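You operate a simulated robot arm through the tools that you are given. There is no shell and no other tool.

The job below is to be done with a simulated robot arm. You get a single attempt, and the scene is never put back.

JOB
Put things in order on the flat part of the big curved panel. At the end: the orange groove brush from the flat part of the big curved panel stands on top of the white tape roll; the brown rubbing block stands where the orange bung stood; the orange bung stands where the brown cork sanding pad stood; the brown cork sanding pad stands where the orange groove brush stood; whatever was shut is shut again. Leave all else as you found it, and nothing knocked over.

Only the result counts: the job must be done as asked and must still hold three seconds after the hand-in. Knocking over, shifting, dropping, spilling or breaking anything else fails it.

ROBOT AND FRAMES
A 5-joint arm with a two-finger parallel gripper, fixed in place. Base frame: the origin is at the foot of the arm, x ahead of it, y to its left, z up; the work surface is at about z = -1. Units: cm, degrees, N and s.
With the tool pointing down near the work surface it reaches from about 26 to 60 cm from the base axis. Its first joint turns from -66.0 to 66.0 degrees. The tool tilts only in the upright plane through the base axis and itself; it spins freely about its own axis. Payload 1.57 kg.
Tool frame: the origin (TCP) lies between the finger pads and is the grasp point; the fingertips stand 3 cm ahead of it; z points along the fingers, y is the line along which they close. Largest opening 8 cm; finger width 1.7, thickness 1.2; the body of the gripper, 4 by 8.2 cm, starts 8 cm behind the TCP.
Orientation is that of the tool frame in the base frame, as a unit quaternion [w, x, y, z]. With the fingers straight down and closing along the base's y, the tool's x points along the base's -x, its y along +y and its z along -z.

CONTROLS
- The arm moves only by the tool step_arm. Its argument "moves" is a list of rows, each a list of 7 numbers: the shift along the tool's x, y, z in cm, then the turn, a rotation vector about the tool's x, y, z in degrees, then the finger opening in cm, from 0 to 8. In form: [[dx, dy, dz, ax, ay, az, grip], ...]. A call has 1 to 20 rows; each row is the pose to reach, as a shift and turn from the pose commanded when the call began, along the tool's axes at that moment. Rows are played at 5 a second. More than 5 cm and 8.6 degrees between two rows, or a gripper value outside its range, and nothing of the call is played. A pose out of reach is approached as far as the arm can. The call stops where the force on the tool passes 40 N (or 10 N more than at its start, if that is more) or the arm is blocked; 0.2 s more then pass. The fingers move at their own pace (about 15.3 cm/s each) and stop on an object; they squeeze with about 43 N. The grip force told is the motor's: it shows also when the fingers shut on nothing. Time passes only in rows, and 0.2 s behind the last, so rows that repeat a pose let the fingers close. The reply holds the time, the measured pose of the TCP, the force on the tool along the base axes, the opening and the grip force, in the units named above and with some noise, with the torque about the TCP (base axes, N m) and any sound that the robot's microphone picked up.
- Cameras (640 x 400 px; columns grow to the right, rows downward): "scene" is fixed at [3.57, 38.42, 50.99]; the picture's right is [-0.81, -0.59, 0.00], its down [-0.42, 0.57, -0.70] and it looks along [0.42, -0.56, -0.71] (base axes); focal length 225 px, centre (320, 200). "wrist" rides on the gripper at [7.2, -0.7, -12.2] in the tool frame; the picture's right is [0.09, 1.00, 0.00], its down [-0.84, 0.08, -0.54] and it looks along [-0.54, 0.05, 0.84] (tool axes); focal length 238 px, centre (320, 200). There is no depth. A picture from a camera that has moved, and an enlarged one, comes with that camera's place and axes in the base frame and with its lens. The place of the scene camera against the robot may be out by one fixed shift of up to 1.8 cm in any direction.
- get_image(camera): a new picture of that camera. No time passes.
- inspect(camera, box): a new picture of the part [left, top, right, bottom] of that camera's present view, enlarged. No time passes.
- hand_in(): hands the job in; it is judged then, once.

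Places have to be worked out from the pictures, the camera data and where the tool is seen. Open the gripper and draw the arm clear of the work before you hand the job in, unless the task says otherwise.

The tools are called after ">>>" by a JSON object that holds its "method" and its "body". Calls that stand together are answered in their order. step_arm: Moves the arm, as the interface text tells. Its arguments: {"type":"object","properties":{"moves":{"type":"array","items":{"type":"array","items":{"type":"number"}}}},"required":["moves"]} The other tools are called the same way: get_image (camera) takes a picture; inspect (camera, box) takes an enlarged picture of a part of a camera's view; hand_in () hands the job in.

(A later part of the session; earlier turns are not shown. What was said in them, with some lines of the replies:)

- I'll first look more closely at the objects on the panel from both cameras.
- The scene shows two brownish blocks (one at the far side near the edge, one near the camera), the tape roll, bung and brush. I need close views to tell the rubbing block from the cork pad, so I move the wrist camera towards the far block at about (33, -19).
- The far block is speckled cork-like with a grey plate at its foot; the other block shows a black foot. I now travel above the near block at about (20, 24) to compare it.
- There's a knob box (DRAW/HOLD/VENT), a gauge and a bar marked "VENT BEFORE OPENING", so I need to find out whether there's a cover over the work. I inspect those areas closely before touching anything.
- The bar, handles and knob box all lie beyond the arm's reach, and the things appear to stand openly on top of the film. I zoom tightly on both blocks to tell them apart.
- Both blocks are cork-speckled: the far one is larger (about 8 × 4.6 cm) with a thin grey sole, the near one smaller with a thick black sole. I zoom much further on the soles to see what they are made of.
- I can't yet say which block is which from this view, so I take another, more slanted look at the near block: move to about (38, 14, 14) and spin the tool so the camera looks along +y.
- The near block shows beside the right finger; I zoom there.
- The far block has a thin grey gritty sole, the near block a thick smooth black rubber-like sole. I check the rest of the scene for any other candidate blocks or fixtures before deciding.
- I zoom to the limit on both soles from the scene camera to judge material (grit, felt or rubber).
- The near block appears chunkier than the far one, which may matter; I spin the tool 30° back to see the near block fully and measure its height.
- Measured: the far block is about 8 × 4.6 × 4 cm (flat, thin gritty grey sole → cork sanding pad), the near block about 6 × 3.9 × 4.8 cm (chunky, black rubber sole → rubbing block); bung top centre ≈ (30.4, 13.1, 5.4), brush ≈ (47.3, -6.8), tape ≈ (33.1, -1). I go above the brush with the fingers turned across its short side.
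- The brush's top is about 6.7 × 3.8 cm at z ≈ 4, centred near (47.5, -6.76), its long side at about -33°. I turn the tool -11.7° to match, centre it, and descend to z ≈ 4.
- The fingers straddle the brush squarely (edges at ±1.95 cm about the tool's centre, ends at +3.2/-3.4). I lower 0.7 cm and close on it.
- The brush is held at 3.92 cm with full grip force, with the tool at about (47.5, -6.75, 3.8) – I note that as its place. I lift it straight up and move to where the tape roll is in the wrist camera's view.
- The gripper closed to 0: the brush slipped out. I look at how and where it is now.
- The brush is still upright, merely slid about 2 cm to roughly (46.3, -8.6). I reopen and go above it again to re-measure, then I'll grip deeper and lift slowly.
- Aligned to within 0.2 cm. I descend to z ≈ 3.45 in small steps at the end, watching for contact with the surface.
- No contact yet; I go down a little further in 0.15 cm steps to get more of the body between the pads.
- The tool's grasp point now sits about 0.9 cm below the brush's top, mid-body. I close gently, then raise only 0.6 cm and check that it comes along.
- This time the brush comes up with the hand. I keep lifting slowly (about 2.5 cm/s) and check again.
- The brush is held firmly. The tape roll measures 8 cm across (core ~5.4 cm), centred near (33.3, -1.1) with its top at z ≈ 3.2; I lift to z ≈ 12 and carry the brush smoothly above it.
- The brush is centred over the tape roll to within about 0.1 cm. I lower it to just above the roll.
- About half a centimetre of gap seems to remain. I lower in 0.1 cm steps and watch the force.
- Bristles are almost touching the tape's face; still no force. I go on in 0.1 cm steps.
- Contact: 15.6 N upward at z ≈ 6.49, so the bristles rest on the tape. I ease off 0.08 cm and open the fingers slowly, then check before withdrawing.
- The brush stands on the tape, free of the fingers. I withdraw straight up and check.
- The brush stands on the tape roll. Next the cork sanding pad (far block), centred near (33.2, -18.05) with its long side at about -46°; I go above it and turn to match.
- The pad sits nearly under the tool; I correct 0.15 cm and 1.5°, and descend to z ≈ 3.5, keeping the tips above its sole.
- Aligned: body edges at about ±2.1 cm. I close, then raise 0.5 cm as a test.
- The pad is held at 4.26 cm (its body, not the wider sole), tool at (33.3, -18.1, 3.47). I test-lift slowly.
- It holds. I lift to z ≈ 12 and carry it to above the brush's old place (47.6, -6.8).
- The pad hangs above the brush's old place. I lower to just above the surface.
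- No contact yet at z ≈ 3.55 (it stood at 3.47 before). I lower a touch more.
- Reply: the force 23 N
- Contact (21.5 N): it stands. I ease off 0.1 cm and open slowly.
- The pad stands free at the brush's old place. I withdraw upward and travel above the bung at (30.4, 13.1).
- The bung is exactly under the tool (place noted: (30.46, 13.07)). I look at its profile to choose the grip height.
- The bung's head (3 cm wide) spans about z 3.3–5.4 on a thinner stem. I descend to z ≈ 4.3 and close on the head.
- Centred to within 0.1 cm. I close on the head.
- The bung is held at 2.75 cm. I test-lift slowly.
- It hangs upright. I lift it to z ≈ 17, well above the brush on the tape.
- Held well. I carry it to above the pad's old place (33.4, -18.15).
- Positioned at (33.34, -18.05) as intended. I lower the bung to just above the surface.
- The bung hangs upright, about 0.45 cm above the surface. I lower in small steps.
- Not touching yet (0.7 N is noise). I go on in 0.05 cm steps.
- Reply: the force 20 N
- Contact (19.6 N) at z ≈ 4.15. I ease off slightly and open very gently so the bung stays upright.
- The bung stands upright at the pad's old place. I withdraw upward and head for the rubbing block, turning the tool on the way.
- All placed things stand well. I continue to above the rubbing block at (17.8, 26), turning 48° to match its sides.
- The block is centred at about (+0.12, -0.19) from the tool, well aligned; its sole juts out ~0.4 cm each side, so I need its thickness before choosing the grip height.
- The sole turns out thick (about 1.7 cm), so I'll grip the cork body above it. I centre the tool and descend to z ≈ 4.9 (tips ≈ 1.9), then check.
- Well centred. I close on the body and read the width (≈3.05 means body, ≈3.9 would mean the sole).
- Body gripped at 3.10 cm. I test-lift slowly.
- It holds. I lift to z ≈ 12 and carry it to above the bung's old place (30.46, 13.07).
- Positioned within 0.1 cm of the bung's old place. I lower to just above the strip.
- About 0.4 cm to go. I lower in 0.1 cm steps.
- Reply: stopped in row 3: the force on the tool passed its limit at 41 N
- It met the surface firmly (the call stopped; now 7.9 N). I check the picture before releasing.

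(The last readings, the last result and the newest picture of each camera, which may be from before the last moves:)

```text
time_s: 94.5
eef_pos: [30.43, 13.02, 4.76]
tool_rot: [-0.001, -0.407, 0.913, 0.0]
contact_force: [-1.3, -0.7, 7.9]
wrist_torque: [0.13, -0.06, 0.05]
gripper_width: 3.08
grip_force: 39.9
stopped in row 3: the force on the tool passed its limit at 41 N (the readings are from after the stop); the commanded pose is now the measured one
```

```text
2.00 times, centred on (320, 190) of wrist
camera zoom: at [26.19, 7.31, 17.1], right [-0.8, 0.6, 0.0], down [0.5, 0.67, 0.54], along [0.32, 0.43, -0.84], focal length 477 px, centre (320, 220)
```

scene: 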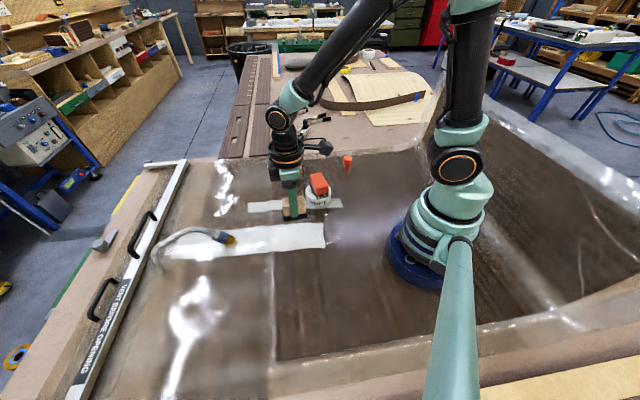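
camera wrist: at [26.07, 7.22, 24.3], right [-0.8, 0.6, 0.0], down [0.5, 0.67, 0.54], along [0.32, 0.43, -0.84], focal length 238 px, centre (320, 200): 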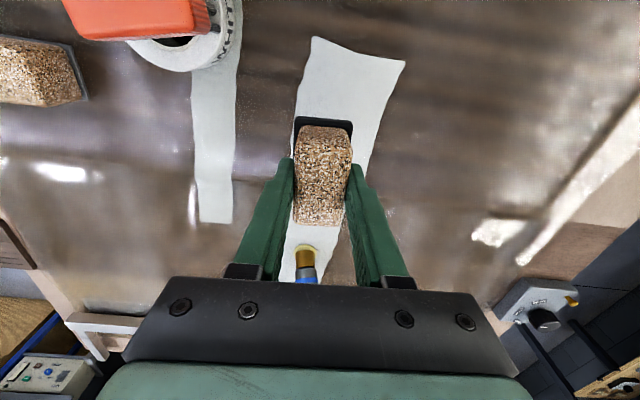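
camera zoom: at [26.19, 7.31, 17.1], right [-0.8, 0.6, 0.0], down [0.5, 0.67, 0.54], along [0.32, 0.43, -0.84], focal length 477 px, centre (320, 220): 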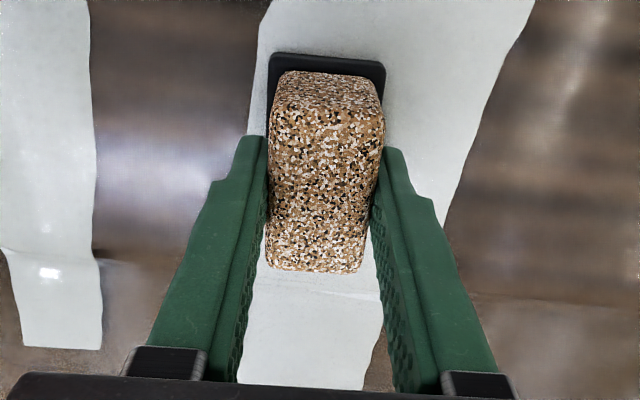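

The block stands flat on the strip. I open slowly.

>>> {"method": "step_arm", "body": {"moves": [[0, 0, -0.02, 0, 0, 0, 2.6], [0, 0, -0.03, 0, 0, 0, 3.05], [0, 0, -0.03, 0, 0, 0, 3.3], [0, 0, -0.03, 0, 0, 0, 3.7], [0, 0, -0.03, 0, 0, 0, 4.2], [0, 0, -0.03, 0, 0, 0, 4.8], [0, 0, -0.03, 0, 0, 0, 5.5], [0, 0, -0.03, 0, 0, 0, 6.2], [0, 0, -0.03, 0, 0, 0, 6.2]]}}

>>> {"method": "inspect", "body": {"camera": "wrist", "box": [220, 90, 420, 290]}}

>>> {"method": "inspect", "body": {"camera": "scene", "box": [258, 190, 338, 250]}}

```text
time_s: 96.5
eef_pos: [30.48, 13.16, 4.82]
tool_rot: [-0.001, -0.405, 0.914, -0.001]
contact_force: [-0.4, 0.2, 0.9]
wrist_torque: [-0.01, -0.03, 0.01]
gripper_width: 6.22
grip_force: 0.1
```

```text
2.00 times, centred on (320, 190) of wrist
camera zoom: at [26.15, 7.33, 17.03], right [-0.8, 0.6, 0.0], down [0.5, 0.67, 0.54], along [0.32, 0.43, -0.84], focal length 477 px, centre (320, 220)
```

zoom: 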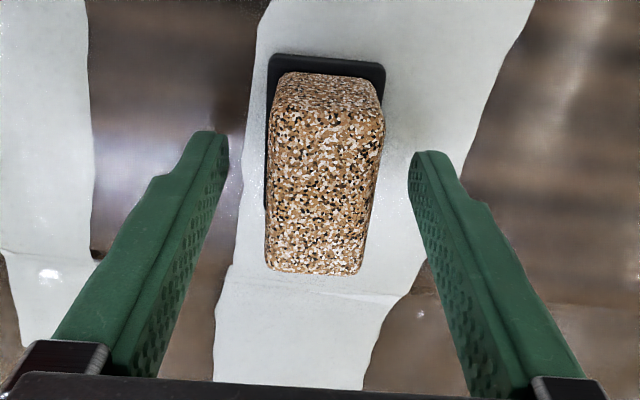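

```text
6.67 times, centred on (298, 220) of scene
camera zoom: at [3.57, 38.42, 50.99], right [-0.81, -0.59, 0.0], down [-0.42, 0.57, -0.7], along [0.42, -0.56, -0.71], focal length 1500 px, centre (467, 67)
```

zoom: 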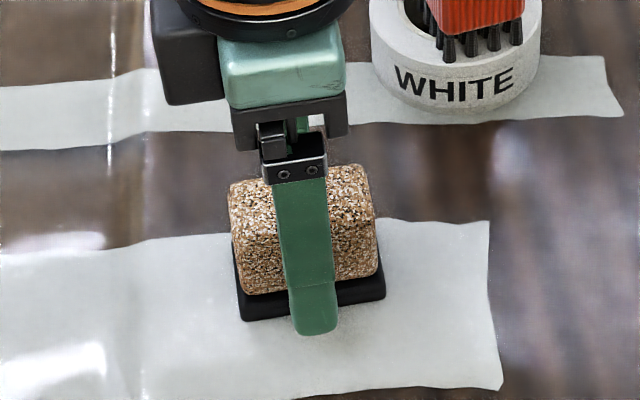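

The rubbing block stands free. I withdraw straight up, well clear.

>>> {"method": "step_arm", "body": {"moves": [[0, 0, -0.6, 0, 0, 0, 6.5], [0, 0, -1.8, 0, 0, 0, 7], [0, 0, -4, 0, 0, 0, 8], [0, 0, -7, 0, 0, 0, 8], [0, 0, -10, 0, 0, 0, 8], [0, 0, -13, 0, 0, 0, 8], [0, 0, -16, 0, 0, 0, 8], [0, 0, -19, 0, 0, 0, 8], [0, 0, -21, 0, 0, 0, 8], [0, 0, -21, 0, 0, 0, 8]]}}

>>> {"method": "get_image", "body": {"camera": "scene"}}

>>> {"method": "get_image", "body": {"camera": "wrist"}}

```text
time_s: 98.7
eef_pos: [30.63, 13.2, 25.97]
tool_rot: [-0.001, -0.407, 0.914, 0.0]
contact_force: [-0.7, 0.5, 0.6]
wrist_torque: [0.03, 0.01, 0.01]
gripper_width: 8.02
grip_force: 0.1
```

```text
taken
```

scene: 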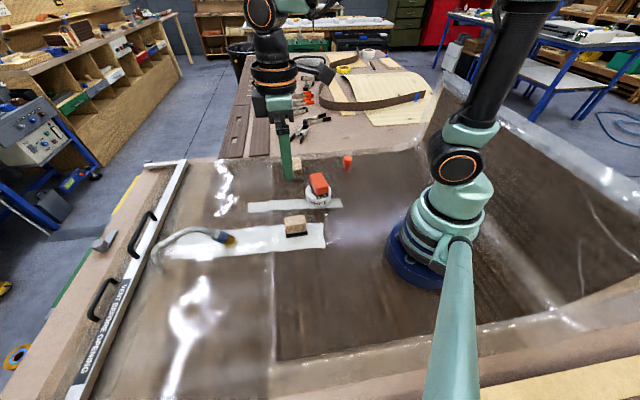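

```text
taken
camera wrist: at [26.29, 7.41, 38.11], right [-0.8, 0.6, 0.0], down [0.5, 0.67, 0.54], along [0.32, 0.43, -0.84], focal length 238 px, centre (320, 200)
```

wrist: 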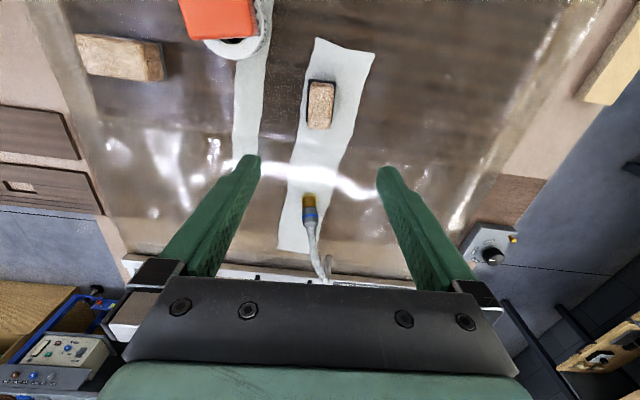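

All four things stand. I take the same zoom as at the start to compare positions, and look at the brush on the tape.

>>> {"method": "inspect", "body": {"camera": "scene", "box": [230, 130, 390, 230]}}

>>> {"method": "inspect", "body": {"camera": "scene", "box": [220, 210, 380, 310]}}

>>> {"method": "inspect", "body": {"camera": "scene", "box": [290, 160, 350, 210]}}

```text
4.00 times, centred on (310, 180) of scene
camera zoom: at [3.57, 38.42, 50.99], right [-0.81, -0.59, 0.0], down [-0.42, 0.57, -0.7], along [0.42, -0.56, -0.71], focal length 900 px, centre (360, 280)
```

zoom: 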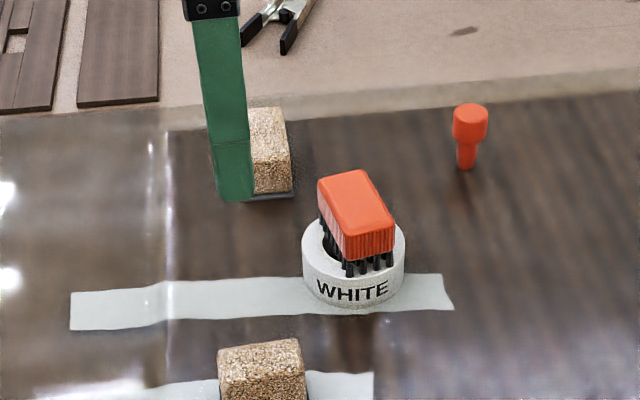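

```text
4.00 times, centred on (300, 260) of scene
camera zoom: at [3.57, 38.42, 50.99], right [-0.81, -0.59, 0.0], down [-0.42, 0.57, -0.7], along [0.42, -0.56, -0.71], focal length 900 px, centre (400, -40)
```

zoom: 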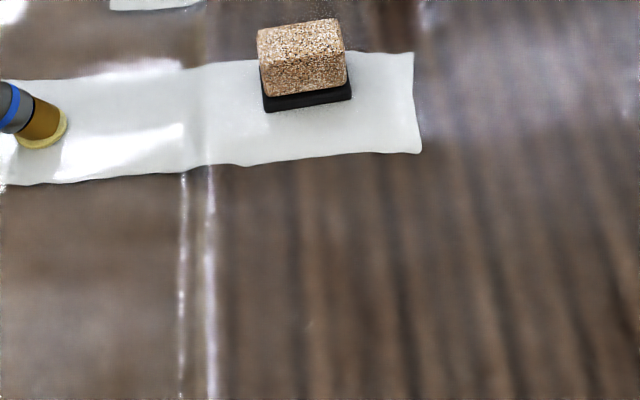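

```text
8.00 times, centred on (320, 185) of scene
camera zoom: at [3.57, 38.42, 50.99], right [-0.81, -0.59, 0.0], down [-0.42, 0.57, -0.7], along [0.42, -0.56, -0.71], focal length 1800 px, centre (320, 320)
```

zoom: 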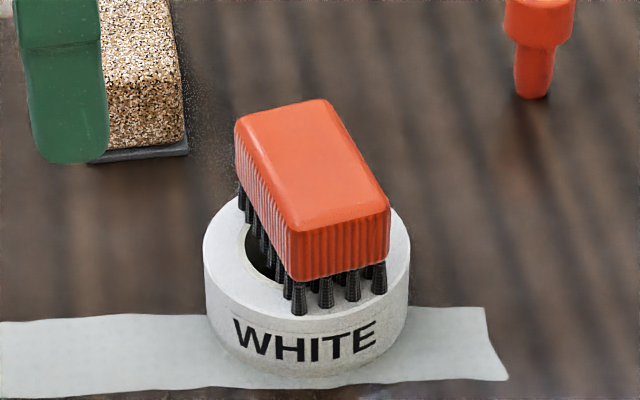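

Everything matches: the bung's foot is where the pad's was, the pad where the brush was, the block where the bung was, the brush squarely on the unmoved tape. I draw the arm back to about its starting pose and take a last look.

>>> {"method": "step_arm", "body": {"moves": [[-0.2, -1.7, -0.5, 0, 0, 7, 8], [-0.4, -3.4, -1, 0, 0, 14, 8], [-0.6, -5.1, -1.5, 0, 0, 21, 8], [-0.8, -6.8, -2, 0, 0, 28, 8], [-1, -8.5, -2.5, 0, 0, 35, 8], [-1.3, -10.4, -3, 0, 0, 42, 8], [-1.44, -11.76, -3.3, 0, 0, 48, 8], [-1.44, -11.76, -3.3, 0, 0, 48, 8]]}}

>>> {"method": "get_image", "body": {"camera": "scene"}}

>>> {"method": "inspect", "body": {"camera": "scene", "box": [230, 130, 390, 250]}}

>>> {"method": "get_image", "body": {"camera": "wrist"}}

```text
time_s: 100.5
eef_pos: [40.0, 6.44, 29.13]
tool_rot: [-0.001, 0.002, 1.0, 0.0]
contact_force: [-0.6, -0.2, 0.2]
wrist_torque: [0.0, -0.02, 0.03]
gripper_width: 8.01
grip_force: 0.1
```

```text
taken
```

scene: 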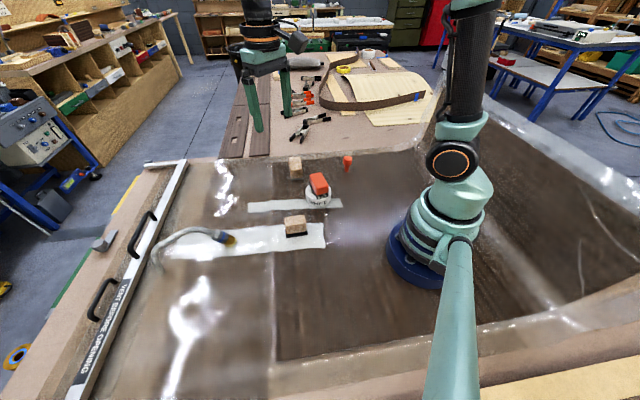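

```text
3.33 times, centred on (310, 190) of scene
camera zoom: at [3.57, 38.42, 50.99], right [-0.81, -0.59, 0.0], down [-0.42, 0.57, -0.7], along [0.42, -0.56, -0.71], focal length 750 px, centre (353, 233)
```

zoom: 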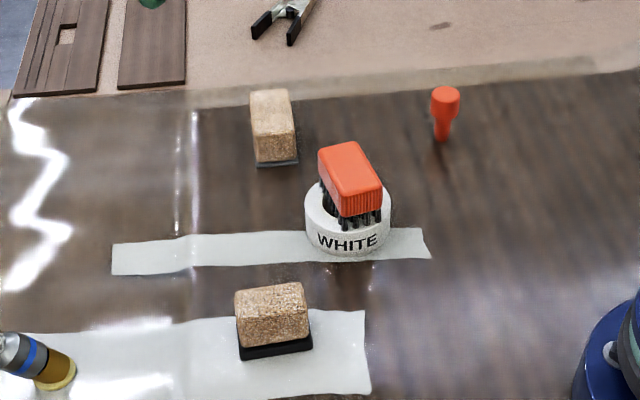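

```text
taken
camera wrist: at [32.94, 5.64, 41.44], right [-0.09, 1.0, 0.0], down [0.84, 0.07, 0.54], along [0.54, 0.05, -0.84], focal length 238 px, centre (320, 200)
```

wrist: 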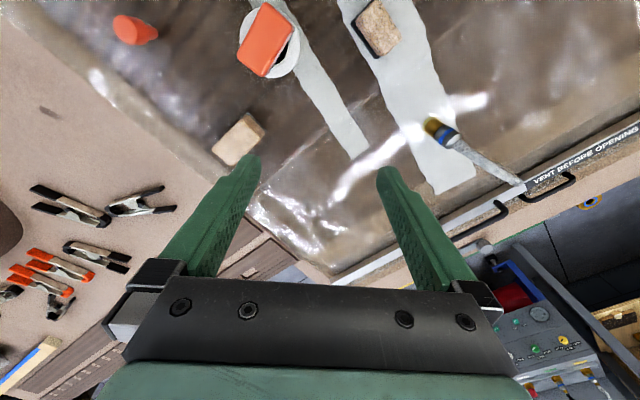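

The final pictures show all things upright and in their places, the arm clear and the gripper open, and nothing else disturbed. I hand in.

>>> {"method": "hand_in", "body": {}}

```text
The job is handed in.
```

I've handed the job in. All four things are moved and standing upright, but I can't be sure I told the rubbing block and the cork sanding pad apart correctly.

- **Brush:** the orange groove brush stands on top of the white tape roll, and the roll did not move.
- **Cork sanding pad:** it stands where the brush stood.
- **Bung:** the orange bung stands where the pad stood.
- **Rubbing block:** it stands where the bung stood, on the white strip.

**Which block is which:** both blocks are brown, cork-speckled and on a sole. I took the wider, flatter one with the thin grey, gritty-looking sole as the sanding pad. I took the taller, chunkier one with the thick black, rubber-like sole as the rubbing block. If that is wrong, the sanding pad, the bung and the rubbing block are all in the wrong places.

**A slip:** the brush slid out of the fingers on my first lift and moved about 2 cm on the panel. It stayed upright, and I picked it up again more firmly. I placed the sanding pad using the brush's original place, measured before the slip.

I opened nothing, so there was nothing to shut again. The pictures before hand-in showed nothing else disturbed. The arm is back near its starting pose with the gripper open.
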